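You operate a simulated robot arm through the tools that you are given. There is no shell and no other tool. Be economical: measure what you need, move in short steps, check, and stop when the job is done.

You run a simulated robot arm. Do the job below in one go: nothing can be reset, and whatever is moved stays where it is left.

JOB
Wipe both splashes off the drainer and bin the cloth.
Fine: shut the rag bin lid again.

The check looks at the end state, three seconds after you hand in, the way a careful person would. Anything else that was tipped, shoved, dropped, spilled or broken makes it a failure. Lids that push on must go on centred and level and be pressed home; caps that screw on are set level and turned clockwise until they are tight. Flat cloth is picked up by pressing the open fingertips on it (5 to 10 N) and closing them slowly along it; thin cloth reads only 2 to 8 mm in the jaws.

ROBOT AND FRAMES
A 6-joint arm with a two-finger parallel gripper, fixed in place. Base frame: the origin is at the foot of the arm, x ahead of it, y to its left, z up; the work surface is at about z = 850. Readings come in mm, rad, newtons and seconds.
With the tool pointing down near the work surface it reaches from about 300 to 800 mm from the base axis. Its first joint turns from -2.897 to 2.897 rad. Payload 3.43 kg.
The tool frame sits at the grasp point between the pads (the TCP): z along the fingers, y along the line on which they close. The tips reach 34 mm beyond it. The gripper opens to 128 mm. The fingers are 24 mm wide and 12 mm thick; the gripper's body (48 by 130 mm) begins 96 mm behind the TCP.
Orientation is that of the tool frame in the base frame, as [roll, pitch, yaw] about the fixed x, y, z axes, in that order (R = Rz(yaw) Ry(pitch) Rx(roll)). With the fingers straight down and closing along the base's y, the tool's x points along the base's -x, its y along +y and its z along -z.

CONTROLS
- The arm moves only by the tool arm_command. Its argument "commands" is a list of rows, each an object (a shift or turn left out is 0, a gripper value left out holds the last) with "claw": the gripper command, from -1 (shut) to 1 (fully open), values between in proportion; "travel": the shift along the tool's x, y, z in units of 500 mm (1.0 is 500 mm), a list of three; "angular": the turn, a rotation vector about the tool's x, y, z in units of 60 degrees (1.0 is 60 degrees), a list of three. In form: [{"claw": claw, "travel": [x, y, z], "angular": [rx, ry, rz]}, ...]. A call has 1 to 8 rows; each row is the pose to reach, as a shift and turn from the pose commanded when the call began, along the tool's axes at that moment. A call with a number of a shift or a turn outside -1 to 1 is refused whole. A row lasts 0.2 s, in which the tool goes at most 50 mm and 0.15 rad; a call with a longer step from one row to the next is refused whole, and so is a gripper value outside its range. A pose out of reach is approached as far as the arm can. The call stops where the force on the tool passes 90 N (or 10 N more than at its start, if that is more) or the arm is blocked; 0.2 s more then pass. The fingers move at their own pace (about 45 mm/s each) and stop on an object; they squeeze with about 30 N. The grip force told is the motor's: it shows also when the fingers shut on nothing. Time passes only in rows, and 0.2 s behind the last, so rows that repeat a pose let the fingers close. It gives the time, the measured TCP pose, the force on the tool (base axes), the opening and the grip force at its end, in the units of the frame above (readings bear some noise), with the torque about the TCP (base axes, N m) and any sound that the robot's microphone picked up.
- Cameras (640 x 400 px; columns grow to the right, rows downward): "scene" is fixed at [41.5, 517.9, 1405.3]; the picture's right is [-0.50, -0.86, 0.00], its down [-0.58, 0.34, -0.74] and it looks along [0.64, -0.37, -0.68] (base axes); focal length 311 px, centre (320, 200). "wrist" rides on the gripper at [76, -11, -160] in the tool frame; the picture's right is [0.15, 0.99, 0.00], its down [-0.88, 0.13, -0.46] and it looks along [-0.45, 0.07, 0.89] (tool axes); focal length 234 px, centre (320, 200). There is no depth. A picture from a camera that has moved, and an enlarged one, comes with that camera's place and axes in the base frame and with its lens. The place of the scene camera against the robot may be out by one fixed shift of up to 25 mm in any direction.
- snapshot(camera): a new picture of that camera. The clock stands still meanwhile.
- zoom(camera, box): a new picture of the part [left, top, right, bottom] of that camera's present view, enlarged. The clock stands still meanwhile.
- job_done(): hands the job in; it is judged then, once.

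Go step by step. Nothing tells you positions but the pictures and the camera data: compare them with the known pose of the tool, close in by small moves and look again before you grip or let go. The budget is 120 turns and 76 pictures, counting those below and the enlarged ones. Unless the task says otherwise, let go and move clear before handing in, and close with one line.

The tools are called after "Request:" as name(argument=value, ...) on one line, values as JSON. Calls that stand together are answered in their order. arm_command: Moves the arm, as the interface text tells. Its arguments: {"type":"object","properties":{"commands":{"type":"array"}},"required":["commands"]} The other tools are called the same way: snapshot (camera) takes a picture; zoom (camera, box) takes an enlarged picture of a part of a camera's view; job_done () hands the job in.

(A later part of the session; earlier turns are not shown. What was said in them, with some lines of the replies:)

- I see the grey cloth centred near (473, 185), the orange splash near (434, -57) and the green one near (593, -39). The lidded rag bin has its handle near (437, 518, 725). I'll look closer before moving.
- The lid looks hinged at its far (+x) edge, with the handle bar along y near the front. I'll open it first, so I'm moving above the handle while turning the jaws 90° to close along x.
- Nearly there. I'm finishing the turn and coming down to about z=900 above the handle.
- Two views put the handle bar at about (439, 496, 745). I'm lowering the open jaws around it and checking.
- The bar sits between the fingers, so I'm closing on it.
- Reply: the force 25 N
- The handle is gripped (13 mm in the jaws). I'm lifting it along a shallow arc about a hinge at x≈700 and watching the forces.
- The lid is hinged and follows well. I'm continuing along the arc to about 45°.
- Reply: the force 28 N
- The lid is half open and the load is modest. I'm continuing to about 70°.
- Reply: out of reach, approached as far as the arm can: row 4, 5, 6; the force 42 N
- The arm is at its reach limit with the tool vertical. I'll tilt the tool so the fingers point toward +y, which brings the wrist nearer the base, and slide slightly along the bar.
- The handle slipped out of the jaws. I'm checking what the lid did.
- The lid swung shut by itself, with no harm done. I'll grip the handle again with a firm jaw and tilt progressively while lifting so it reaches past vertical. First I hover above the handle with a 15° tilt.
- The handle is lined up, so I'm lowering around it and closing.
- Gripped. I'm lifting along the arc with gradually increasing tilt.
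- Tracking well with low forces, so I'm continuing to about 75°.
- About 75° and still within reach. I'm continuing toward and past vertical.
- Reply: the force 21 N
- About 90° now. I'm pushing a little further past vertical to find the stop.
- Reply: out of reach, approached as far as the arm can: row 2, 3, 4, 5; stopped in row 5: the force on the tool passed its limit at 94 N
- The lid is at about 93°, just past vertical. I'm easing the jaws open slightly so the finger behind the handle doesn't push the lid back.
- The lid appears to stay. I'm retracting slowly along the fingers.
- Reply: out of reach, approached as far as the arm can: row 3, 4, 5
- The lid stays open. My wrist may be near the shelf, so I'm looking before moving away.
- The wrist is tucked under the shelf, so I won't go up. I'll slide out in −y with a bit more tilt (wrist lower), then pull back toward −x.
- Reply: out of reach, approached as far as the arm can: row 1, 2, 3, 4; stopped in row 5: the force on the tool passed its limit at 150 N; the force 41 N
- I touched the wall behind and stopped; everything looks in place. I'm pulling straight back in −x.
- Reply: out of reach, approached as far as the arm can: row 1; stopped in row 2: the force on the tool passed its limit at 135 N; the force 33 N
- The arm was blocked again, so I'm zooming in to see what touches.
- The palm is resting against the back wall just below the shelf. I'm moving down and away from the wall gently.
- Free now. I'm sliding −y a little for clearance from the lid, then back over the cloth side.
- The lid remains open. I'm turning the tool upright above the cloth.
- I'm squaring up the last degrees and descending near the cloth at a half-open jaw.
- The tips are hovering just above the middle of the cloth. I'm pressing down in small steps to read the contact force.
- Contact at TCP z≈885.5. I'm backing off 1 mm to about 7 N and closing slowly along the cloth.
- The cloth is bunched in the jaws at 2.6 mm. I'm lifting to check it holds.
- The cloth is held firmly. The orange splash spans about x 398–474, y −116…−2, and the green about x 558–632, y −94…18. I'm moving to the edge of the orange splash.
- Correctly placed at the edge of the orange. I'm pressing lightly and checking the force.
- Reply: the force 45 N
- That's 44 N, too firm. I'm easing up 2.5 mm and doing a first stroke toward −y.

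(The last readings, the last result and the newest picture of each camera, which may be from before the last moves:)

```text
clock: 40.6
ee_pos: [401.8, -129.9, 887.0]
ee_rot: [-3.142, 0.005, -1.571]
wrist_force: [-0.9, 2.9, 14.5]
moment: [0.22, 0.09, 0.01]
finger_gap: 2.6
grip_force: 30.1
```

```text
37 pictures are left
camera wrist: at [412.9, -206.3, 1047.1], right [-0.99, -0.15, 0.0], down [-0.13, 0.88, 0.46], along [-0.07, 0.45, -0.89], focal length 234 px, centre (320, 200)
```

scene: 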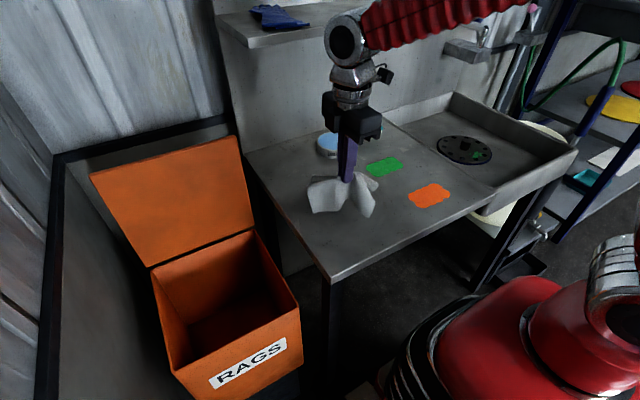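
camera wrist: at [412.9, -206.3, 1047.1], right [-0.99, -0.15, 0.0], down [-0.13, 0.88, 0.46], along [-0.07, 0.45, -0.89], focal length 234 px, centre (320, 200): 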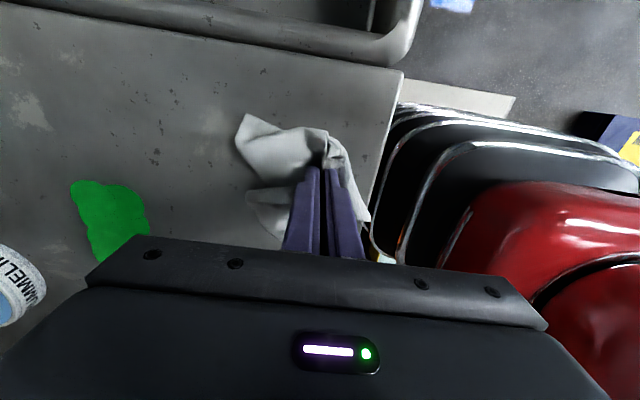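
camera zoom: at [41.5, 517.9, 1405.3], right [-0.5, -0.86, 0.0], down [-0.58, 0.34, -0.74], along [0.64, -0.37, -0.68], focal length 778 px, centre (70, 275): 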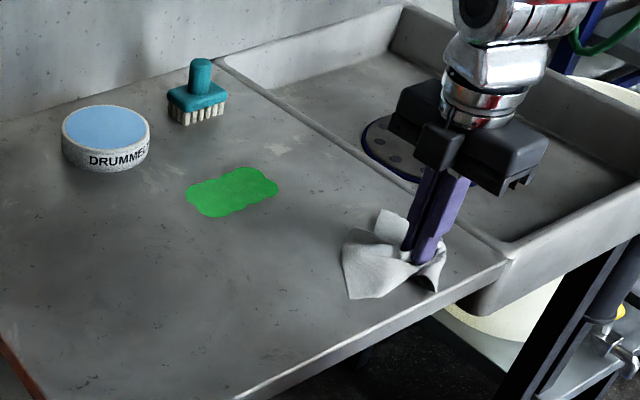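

Most or all of the orange is gone. I'm doing a second pass back at x≈437 to be sure, then looking.

Request:
arm_command(commands=[{"travel": [0, -0.035, 0]}, {"travel": [0, -0.07, 0]}, {"travel": [-0.05, -0.07, 0]}, {"travel": [-0.1, -0.07, 0]}, {"travel": [-0.15, -0.07, 0]}, {"travel": [-0.2, -0.07, 0]}, {"travel": [-0.25, -0.07, 0]}, {"travel": [-0.3, -0.07, 0]}])

Request:
arm_command(commands=[{"travel": [0, 0, -0.04]}, {"travel": [0, -0.05, -0.08]}, {"travel": [0, -0.1, -0.08]}, {"travel": [0, -0.15, -0.08]}, {"travel": [0, -0.2, -0.08]}, {"travel": [0, -0.25, -0.08]}, {"travel": [0, -0.26, -0.08]}])

Request:
zoom(camera="scene", box=[300, 90, 540, 250])

Request:
snapshot(camera="wrist")

```text
clock: 42.4
ee_pos: [436.0, 23.2, 887.3]
ee_rot: [-3.141, 0.006, -1.571]
wrist_force: [0.1, -2.2, 5.8]
moment: [0.03, -0.02, 0.01]
finger_gap: 2.2
grip_force: 29.9
```

```text
clock: 44.0
ee_pos: [565.7, 17.8, 925.2]
ee_rot: [3.141, 0.006, -1.571]
wrist_force: [0.3, 0.1, -0.9]
moment: [-0.01, 0.0, 0.02]
finger_gap: 2.1
grip_force: 30.2
```

```text
2.50 times, centred on (420, 170) of scene
camera zoom: at [41.5, 517.9, 1405.3], right [-0.5, -0.86, 0.0], down [-0.58, 0.34, -0.74], along [0.64, -0.37, -0.68], focal length 778 px, centre (70, 275)
```

zoom: 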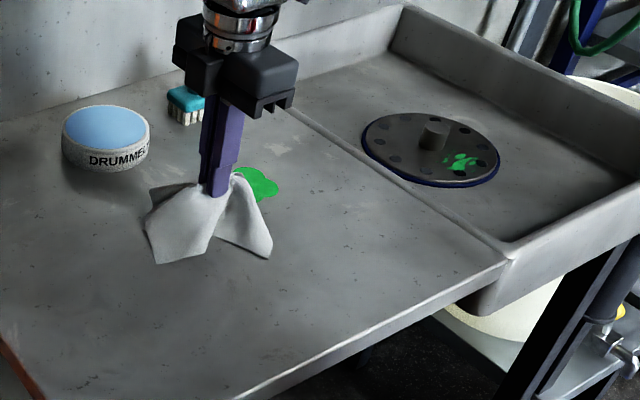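

```text
35 pictures are left
camera wrist: at [577.2, -58.2, 1085.0], right [-0.99, -0.15, 0.0], down [-0.13, 0.88, 0.46], along [-0.07, 0.46, -0.89], focal length 234 px, centre (320, 200)
```

wrist: 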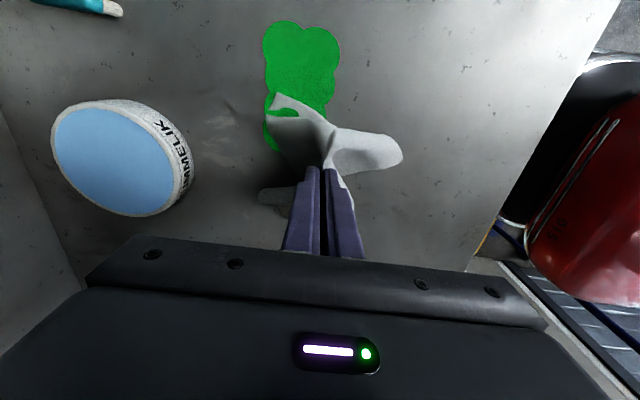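

Orange is clean. Now I'm wiping the green: down at (582, 22), then a stroke toward −y.

Request:
arm_command(commands=[{"travel": [-0.008, -0.03, 0.03]}, {"travel": [-0.008, -0.03, 0.06]}, {"travel": [-0.008, -0.03, 0.076]}, {"travel": [-0.008, -0.03, 0.076]}])

```text
clock: 45.0
ee_pos: [580.5, 25.5, 888.1]
ee_rot: [3.141, 0.004, -1.571]
wrist_force: [0.1, -0.3, 0.7]
moment: [0.04, -0.05, -0.04]
finger_gap: 2.3
grip_force: 30.0
```

Request:
arm_command(commands=[{"travel": [0, 0, 0.005]}, {"travel": [0.04, 0, 0.005]}, {"travel": [0.085, 0, 0.005]}, {"travel": [0.13, 0, 0.005]}, {"travel": [0.175, 0, 0.005]}, {"travel": [0.22, 0, 0.005]}, {"travel": [0.26, 0, 0.005]}, {"travel": [0.26, -0.05, 0.005]}])

Request:
arm_command(commands=[{"travel": [-0.05, 0, 0]}, {"travel": [-0.1, 0, 0]}, {"travel": [-0.15, 0, 0]}, {"travel": [-0.2, 0, 0]}, {"travel": [-0.24, 0, 0]}, {"travel": [-0.28, 0, 0]}])

Request:
arm_command(commands=[{"travel": [0, 0, -0.06]}, {"travel": [-0.06, 0.03, -0.12]}, {"travel": [-0.12, 0.06, -0.2]}, {"travel": [-0.18, 0.09, -0.28]}, {"travel": [-0.24, 0.12, -0.36]}, {"travel": [-0.26, 0.14, -0.4]}])

Request:
snapshot(camera="scene")

Request:
snapshot(camera="wrist")

```text
clock: 46.8
ee_pos: [605.5, -107.0, 886.1]
ee_rot: [3.14, 0.005, -1.569]
wrist_force: [-1.1, -0.7, 3.2]
moment: [0.01, 0.04, 0.0]
finger_gap: 2.4
grip_force: 29.7
```

```text
clock: 48.2
ee_pos: [608.2, 35.7, 885.7]
ee_rot: [3.142, 0.005, -1.571]
wrist_force: [0.6, -2.1, 9.9]
moment: [0.0, 0.02, 0.01]
finger_gap: 2.2
grip_force: 29.7
```

```text
refused: row 3 steps farther than a row can; nothing moved
```

```text
34 pictures are left
```

scene: 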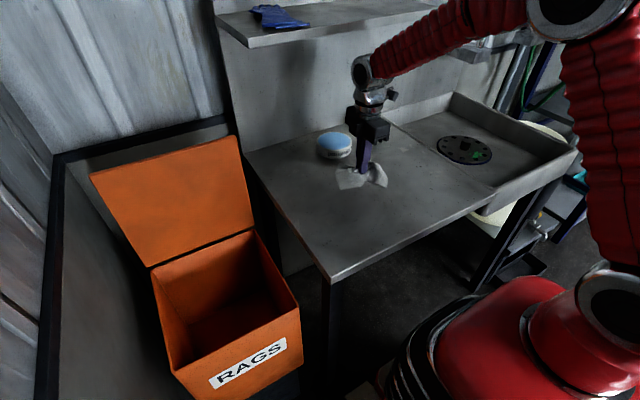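

```text
33 pictures are left
camera wrist: at [620.1, -41.0, 1046.4], right [-0.99, -0.15, 0.0], down [-0.13, 0.88, 0.46], along [-0.07, 0.46, -0.89], focal length 234 px, centre (320, 200)
```

wrist: 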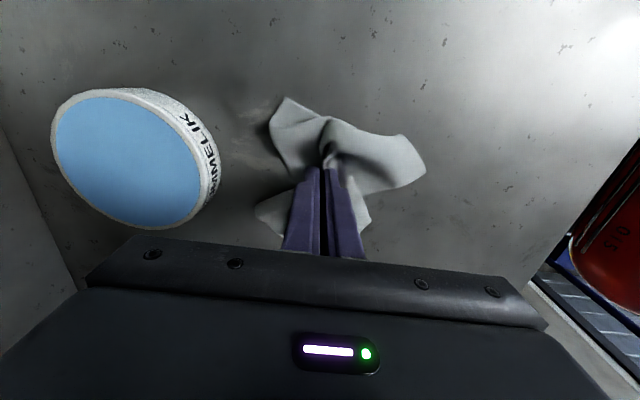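

Both splashes appear wiped. I'm lifting and carrying the cloth toward the bin.

Request:
arm_command(commands=[{"travel": [0, 0, -0.07]}, {"travel": [0, 0.01, -0.15]}, {"travel": [-0.04, 0.03, -0.22]}, {"travel": [-0.1, 0.05, -0.28]}, {"travel": [-0.18, 0.07, -0.32]}, {"travel": [-0.26, 0.09, -0.34]}, {"travel": [-0.35, 0.11, -0.34]}, {"travel": [-0.44, 0.13, -0.34]}])

Request:
zoom(camera="scene", box=[240, 90, 520, 280])

```text
clock: 50.0
ee_pos: [540.7, 251.4, 1055.0]
ee_rot: [-3.141, 0.005, -1.574]
wrist_force: [0.1, 0.3, -0.2]
moment: [0.02, 0.03, 0.0]
finger_gap: 2.5
grip_force: 29.4
```

```text
2.11 times, centred on (380, 185) of scene
camera zoom: at [41.5, 517.9, 1405.3], right [-0.5, -0.86, 0.0], down [-0.58, 0.34, -0.74], along [0.64, -0.37, -0.68], focal length 655 px, centre (194, 232)
```

zoom: 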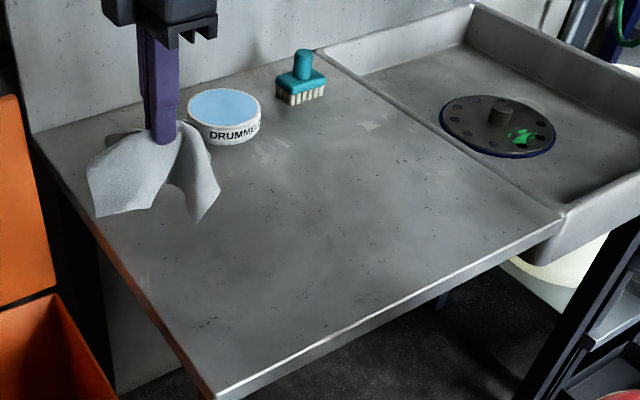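

The drainer is clean and the puck and brush are untouched. I'm moving over the bin mouth.

Request:
arm_command(commands=[{"travel": [-0.09, 0.02, 0]}, {"travel": [-0.18, 0.04, 0]}, {"travel": [-0.27, 0.06, 0]}, {"travel": [-0.36, 0.08, 0]}, {"travel": [-0.45, 0.08, 0]}, {"travel": [-0.54, 0.08, 0]}, {"travel": [-0.546, 0.08, 0]}])

Request:
snapshot(camera="scene")

Request:
snapshot(camera="wrist")

```text
clock: 51.6
ee_pos: [499.8, 530.1, 1060.4]
ee_rot: [3.141, 0.005, -1.571]
wrist_force: [0.8, -0.1, 0.3]
moment: [0.0, 0.01, -0.01]
finger_gap: 2.3
grip_force: 29.8
```

```text
31 pictures are left
```

scene: 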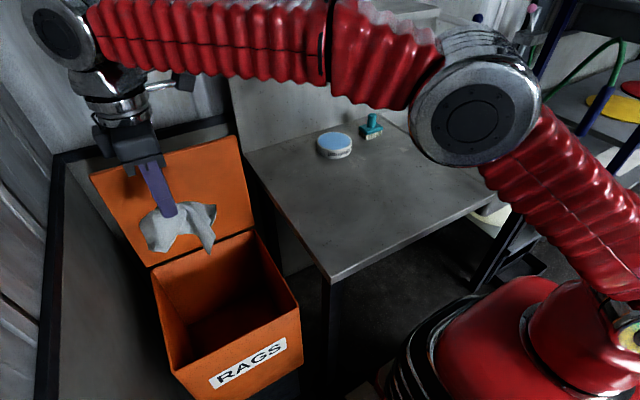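

```text
30 pictures are left
camera wrist: at [511.7, 453.2, 1220.5], right [-0.99, -0.15, 0.0], down [-0.13, 0.88, 0.46], along [-0.07, 0.45, -0.89], focal length 234 px, centre (320, 200)
```

wrist: 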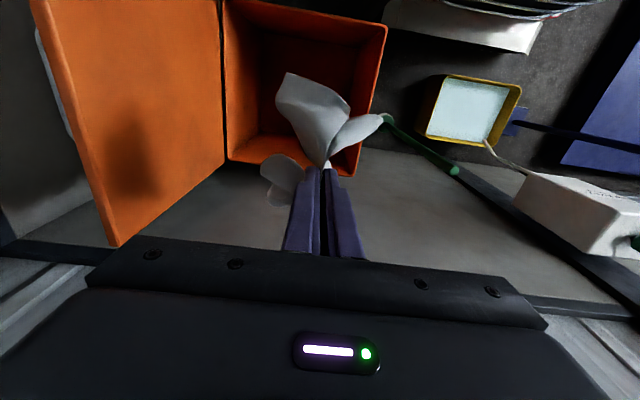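

The bin mouth spans roughly x 395–695, y 356–635. I'm centring at (525, 505) and lowering the cloth in.

Request:
arm_command(commands=[{"travel": [0.025, -0.025, 0.085]}, {"travel": [0.05, -0.05, 0.17]}, {"travel": [0.05, -0.05, 0.265]}, {"travel": [0.05, -0.05, 0.36]}, {"travel": [0.05, -0.05, 0.455]}, {"travel": [0.05, -0.05, 0.55]}, {"travel": [0.05, -0.05, 0.64]}, {"travel": [0.05, -0.05, 0.69]}])

Request:
snapshot(camera="scene")

Request:
snapshot(camera="wrist")

```text
clock: 53.4
ee_pos: [527.3, 504.2, 714.0]
ee_rot: [3.141, 0.005, -1.571]
wrist_force: [-0.1, -0.2, -0.5]
moment: [0.0, 0.04, 0.02]
finger_gap: 2.4
grip_force: 29.7
```

```text
29 pictures are left
```

scene: 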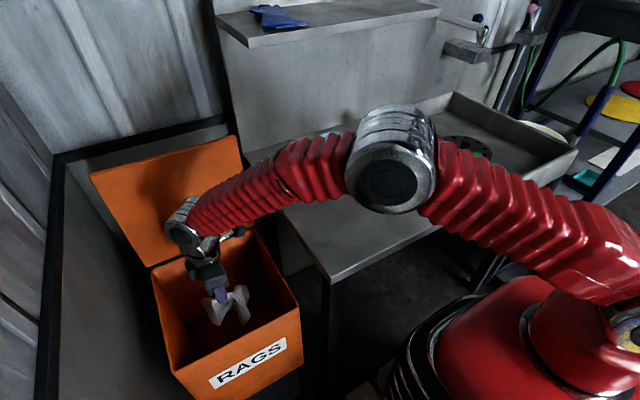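

```text
28 pictures are left
camera wrist: at [538.7, 428.4, 874.7], right [-0.99, -0.15, 0.0], down [-0.13, 0.88, 0.46], along [-0.07, 0.46, -0.89], focal length 234 px, centre (320, 200)
```

wrist: 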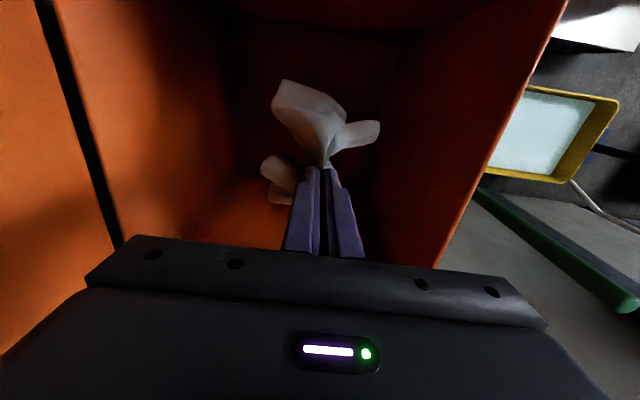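

The cloth is well inside the bin, so I'm releasing it.

Request:
arm_command(commands=[{"claw": -0.2}, {"claw": 0.0}, {"claw": 0.0}, {"claw": 0.0}, {"claw": 0.0}, {"claw": 0.0}])

Request:
snapshot(camera="wrist")

```text
clock: 54.8
ee_pos: [527.0, 505.7, 715.0]
ee_rot: [3.141, 0.005, -1.571]
wrist_force: [-1.1, -0.7, 0.4]
moment: [0.05, 0.02, -0.01]
finger_gap: 63.9
grip_force: 0.0
```

```text
27 pictures are left
camera wrist: at [538.7, 428.3, 874.9], right [-0.99, -0.15, 0.0], down [-0.13, 0.88, 0.46], along [-0.07, 0.46, -0.89], focal length 234 px, centre (320, 200)
```

wrist: 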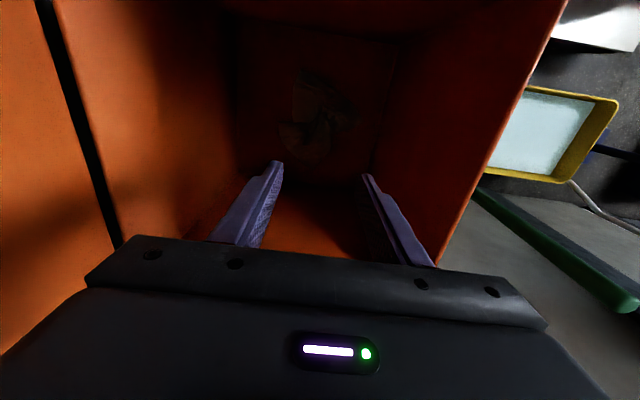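

The cloth has fallen to the bottom of the bin. I'm rising straight out.

Request:
arm_command(commands=[{"travel": [0, 0, -0.09]}, {"travel": [0, 0, -0.185]}, {"travel": [0, 0, -0.28]}, {"travel": [0, 0, -0.375]}, {"travel": [0, 0, -0.47]}, {"claw": -1, "travel": [0, 0, -0.565]}, {"travel": [0, 0, -0.64]}, {"travel": [0, 0, -0.64]}])

Request:
snapshot(camera="wrist")

```text
clock: 56.6
ee_pos: [526.8, 502.4, 1034.5]
ee_rot: [-3.141, 0.005, -1.569]
wrist_force: [-0.2, -0.2, 0.3]
moment: [0.01, 0.01, 0.0]
finger_gap: 0.2
grip_force: 5.2
```

```text
26 pictures are left
camera wrist: at [539.1, 423.8, 1194.1], right [-0.99, -0.15, 0.0], down [-0.13, 0.88, 0.46], along [-0.07, 0.45, -0.89], focal length 234 px, centre (320, 200)
```

wrist: 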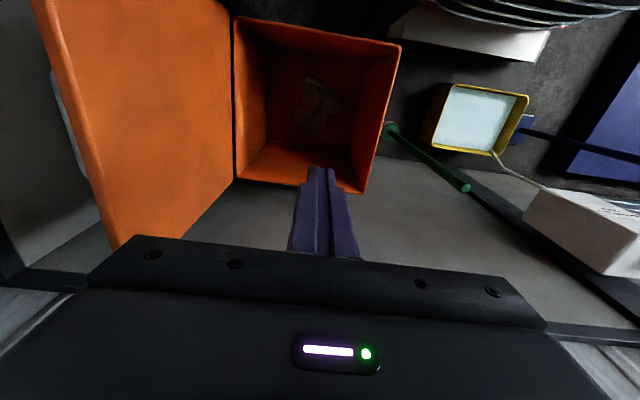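

The cloth is visible in the bin. I'm moving to −y of the lid and tilting the closed fingers toward +y, to push the lid from behind.

Request:
arm_command(commands=[{"travel": [0.06, 0, 0], "angular": [0, -0.125, 0]}, {"travel": [0.12, 0, 0.01], "angular": [0, -0.25, 0]}, {"travel": [0.18, 0, 0.02], "angular": [0, -0.375, 0]}, {"travel": [0.24, 0, 0.03], "angular": [0, -0.5, 0]}, {"travel": [0.3, 0, 0.045], "angular": [0, -0.625, 0]}, {"travel": [0.36, 0, 0.06], "angular": [0, -0.75, 0]}, {"travel": [0.42, 0, 0.08], "angular": [0, -0.875, 0]}, {"travel": [0.48, 0, 0.1], "angular": [0, -1.0, 0]}])

```text
clock: 58.4
ee_pos: [525.0, 262.7, 982.2]
ee_rot: [-3.139, 1.055, -1.57]
wrist_force: [0.5, 0.6, -0.8]
moment: [0.0, -0.02, -0.01]
finger_gap: 0.0
grip_force: 30.1
```

Now I'm moving +x alongside and behind the lid's plane.

Request:
arm_command(commands=[{"travel": [0, -0.09, 0]}, {"travel": [0, -0.18, 0]}, {"travel": [0, -0.27, 0]}, {"travel": [0, -0.36, 0]}, {"travel": [0, -0.45, 0]}, {"travel": [0, -0.48, 0]}, {"travel": [0, -0.48, 0]}])

Request:
snapshot(camera="wrist")

Request:
zoom(camera="scene", box=[80, 0, 350, 180])

```text
clock: 60.0
ee_pos: [765.4, 261.7, 985.5]
ee_rot: [3.138, 1.053, -1.574]
wrist_force: [-0.6, 0.7, -0.1]
moment: [-0.02, -0.03, -0.01]
finger_gap: 0.0
grip_force: 30.3
```

```text
25 pictures are left
camera wrist: at [776.8, 84.9, 998.9], right [-0.99, -0.07, -0.13], down [-0.13, 0.04, 0.99], along [-0.07, 1.0, -0.05], focal length 234 px, centre (320, 200)
```

wrist: 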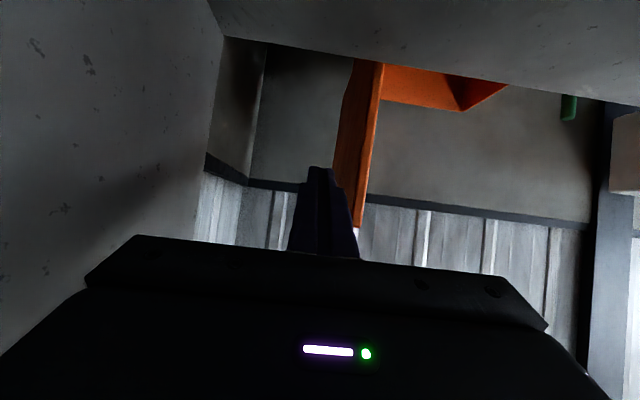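

```text
2.22 times, centred on (215, 90) of scene
camera zoom: at [41.5, 517.9, 1405.3], right [-0.5, -0.86, 0.0], down [-0.58, 0.34, -0.74], along [0.64, -0.37, -0.68], focal length 692 px, centre (553, 444)
```

zoom: 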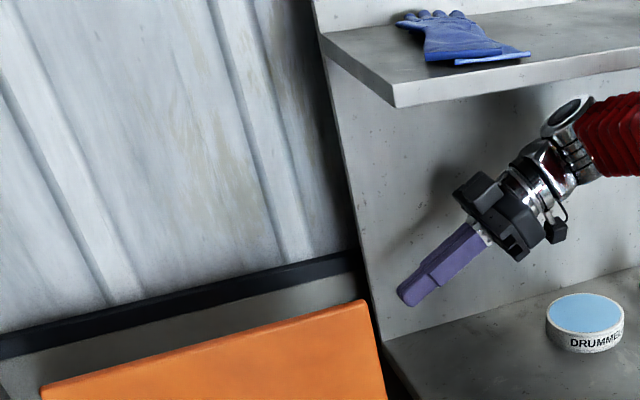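

The lid's near edge is at x≈710–725, y≈368, and my closed fingertips are at x≈765. I'm sliding +y so the tips go behind the lid edge, short of the handle leg.

Request:
arm_command(commands=[{"travel": [-0.03, 0, 0.05]}, {"travel": [-0.06, 0, 0.1]}, {"travel": [-0.09, 0, 0.15]}, {"travel": [-0.109, 0, 0.191]}, {"travel": [-0.109, 0, 0.191]}])

Request:
snapshot(camera="wrist")

Request:
zoom(camera="scene", box=[80, 0, 350, 180])

```text
clock: 61.2
ee_pos: [765.3, 371.6, 983.6]
ee_rot: [3.139, 1.053, -1.573]
wrist_force: [-1.0, -0.1, -0.2]
moment: [0.01, 0.0, 0.0]
finger_gap: 0.0
grip_force: 30.3
```

```text
23 pictures are left
camera wrist: at [777.8, 195.2, 997.0], right [-0.99, -0.07, -0.13], down [-0.13, 0.04, 0.99], along [-0.07, 1.0, -0.05], focal length 234 px, centre (320, 200)
```

wrist: 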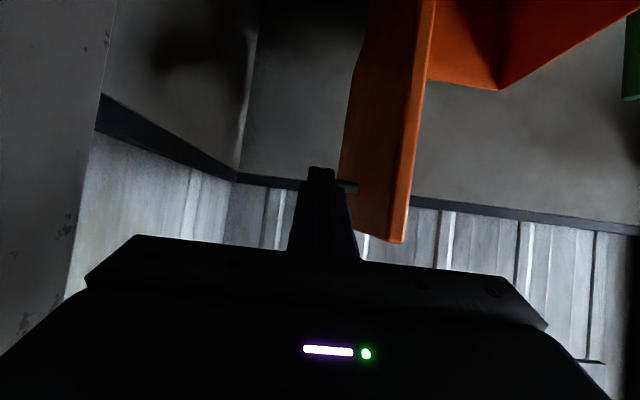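

```text
2.22 times, centred on (215, 90) of scene
camera zoom: at [41.5, 517.9, 1405.3], right [-0.5, -0.86, 0.0], down [-0.58, 0.34, -0.74], along [0.64, -0.37, -0.68], focal length 692 px, centre (553, 444)
```

zoom: 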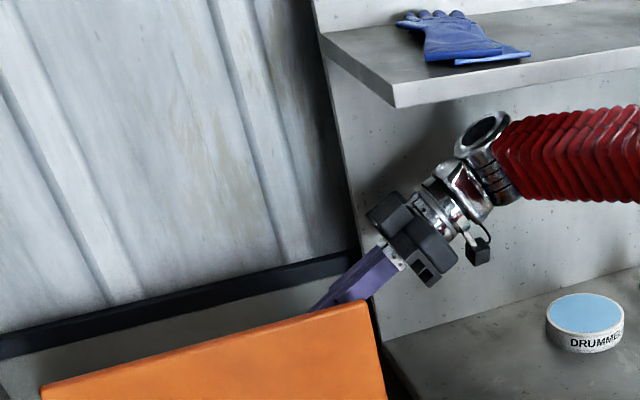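

The tips are behind the lid and clear of the handle leg. I'm pushing toward −x to tip the lid past vertical so it closes.

Request:
arm_command(commands=[{"travel": [0, 0.03, 0]}, {"travel": [0, 0.06, 0]}, {"travel": [0, 0.09, 0]}, {"travel": [0, 0.12, 0]}, {"travel": [0, 0.15, 0]}, {"travel": [0, 0.18, 0]}])

Request:
snapshot(camera="scene")

```text
clock: 62.6
ee_pos: [676.9, 371.6, 983.3]
ee_rot: [3.141, 1.053, -1.571]
wrist_force: [0.5, -0.2, -0.8]
moment: [0.01, 0.0, 0.02]
finger_gap: 0.1
grip_force: 29.8
```

```text
21 pictures are left
```

scene: 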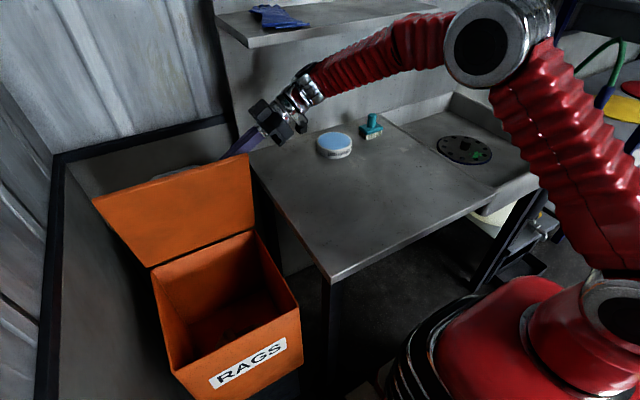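

The lid is tipping forward. I'm letting a second pass to see it settle.

Request:
arm_command(commands=[{"travel": [0, 0.02, 0]}, {"travel": [0, 0.02, 0]}, {"travel": [0, 0.02, 0]}, {"travel": [0, 0.02, 0]}, {"travel": [0, 0.02, 0]}, {"travel": [0, 0.02, 0]}])

Request:
snapshot(camera="scene")

```text
clock: 64.0
ee_pos: [666.4, 371.7, 981.4]
ee_rot: [3.139, 1.051, -1.573]
wrist_force: [-0.3, 0.9, 0.4]
moment: [0.0, -0.01, -0.01]
finger_gap: 0.0
grip_force: 30.4
```

```text
20 pictures are left
```

scene: 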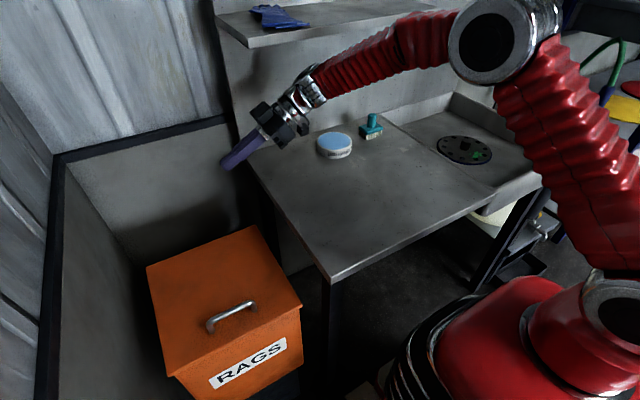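

The lid has fallen shut, the bin hasn't moved and the drainer looks clear. I'm backing the arm off a bit and checking closely before handing in.

Request:
arm_command(commands=[{"travel": [0.0, 0.08, -0.03]}, {"travel": [0.0, 0.16, -0.06]}, {"travel": [0.0, 0.24, -0.09]}, {"travel": [0.0, 0.32, -0.09]}, {"travel": [0.0, 0.32, -0.09]}])

Request:
zoom(camera="scene", box=[120, 210, 330, 400])

Request:
zoom(camera="scene", box=[240, 90, 520, 280])

```text
clock: 65.2
ee_pos: [505.2, 334.4, 1006.2]
ee_rot: [3.141, 1.053, -1.571]
wrist_force: [0.5, -0.1, -0.7]
moment: [0.0, 0.01, 0.02]
finger_gap: 0.0
grip_force: 29.7
```

```text
2.11 times, centred on (225, 305) of scene
camera zoom: at [41.5, 517.9, 1405.3], right [-0.5, -0.86, 0.0], down [-0.58, 0.34, -0.74], along [0.64, -0.37, -0.68], focal length 655 px, centre (520, -21)
```

zoom: 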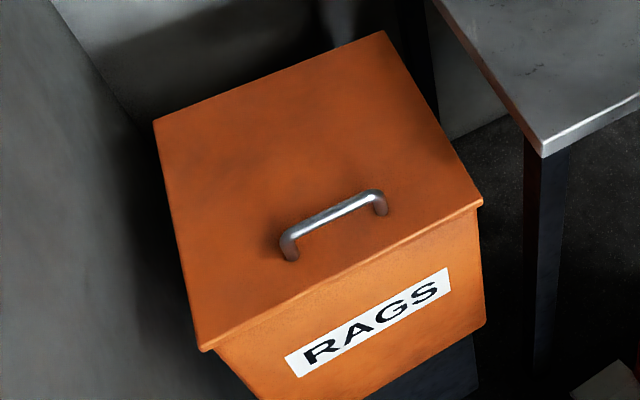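

```text
2.11 times, centred on (380, 185) of scene
camera zoom: at [41.5, 517.9, 1405.3], right [-0.5, -0.86, 0.0], down [-0.58, 0.34, -0.74], along [0.64, -0.37, -0.68], focal length 655 px, centre (194, 232)
```

zoom: 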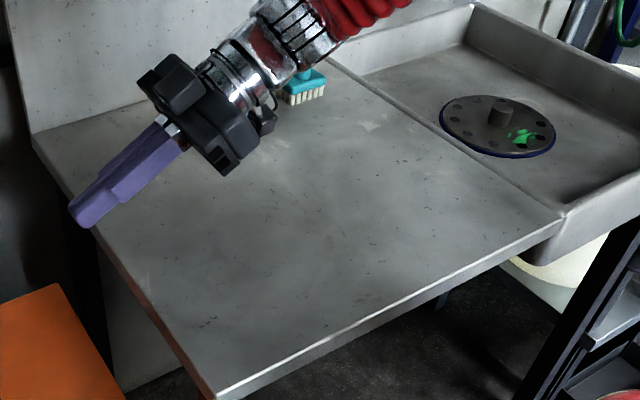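

The bin lid is shut exactly where it was at the start, the drainer is clean, the cloth is inside the bin, and everything else is in place. I'm handing in.

Request:
job_done()

```text
The job is handed in.
```

Both splashes are wiped off the drainer, the cloth is in the rag bin and the lid is shut; I left the green mark on the sink's drain plate alone, as it isn't on the drainer.
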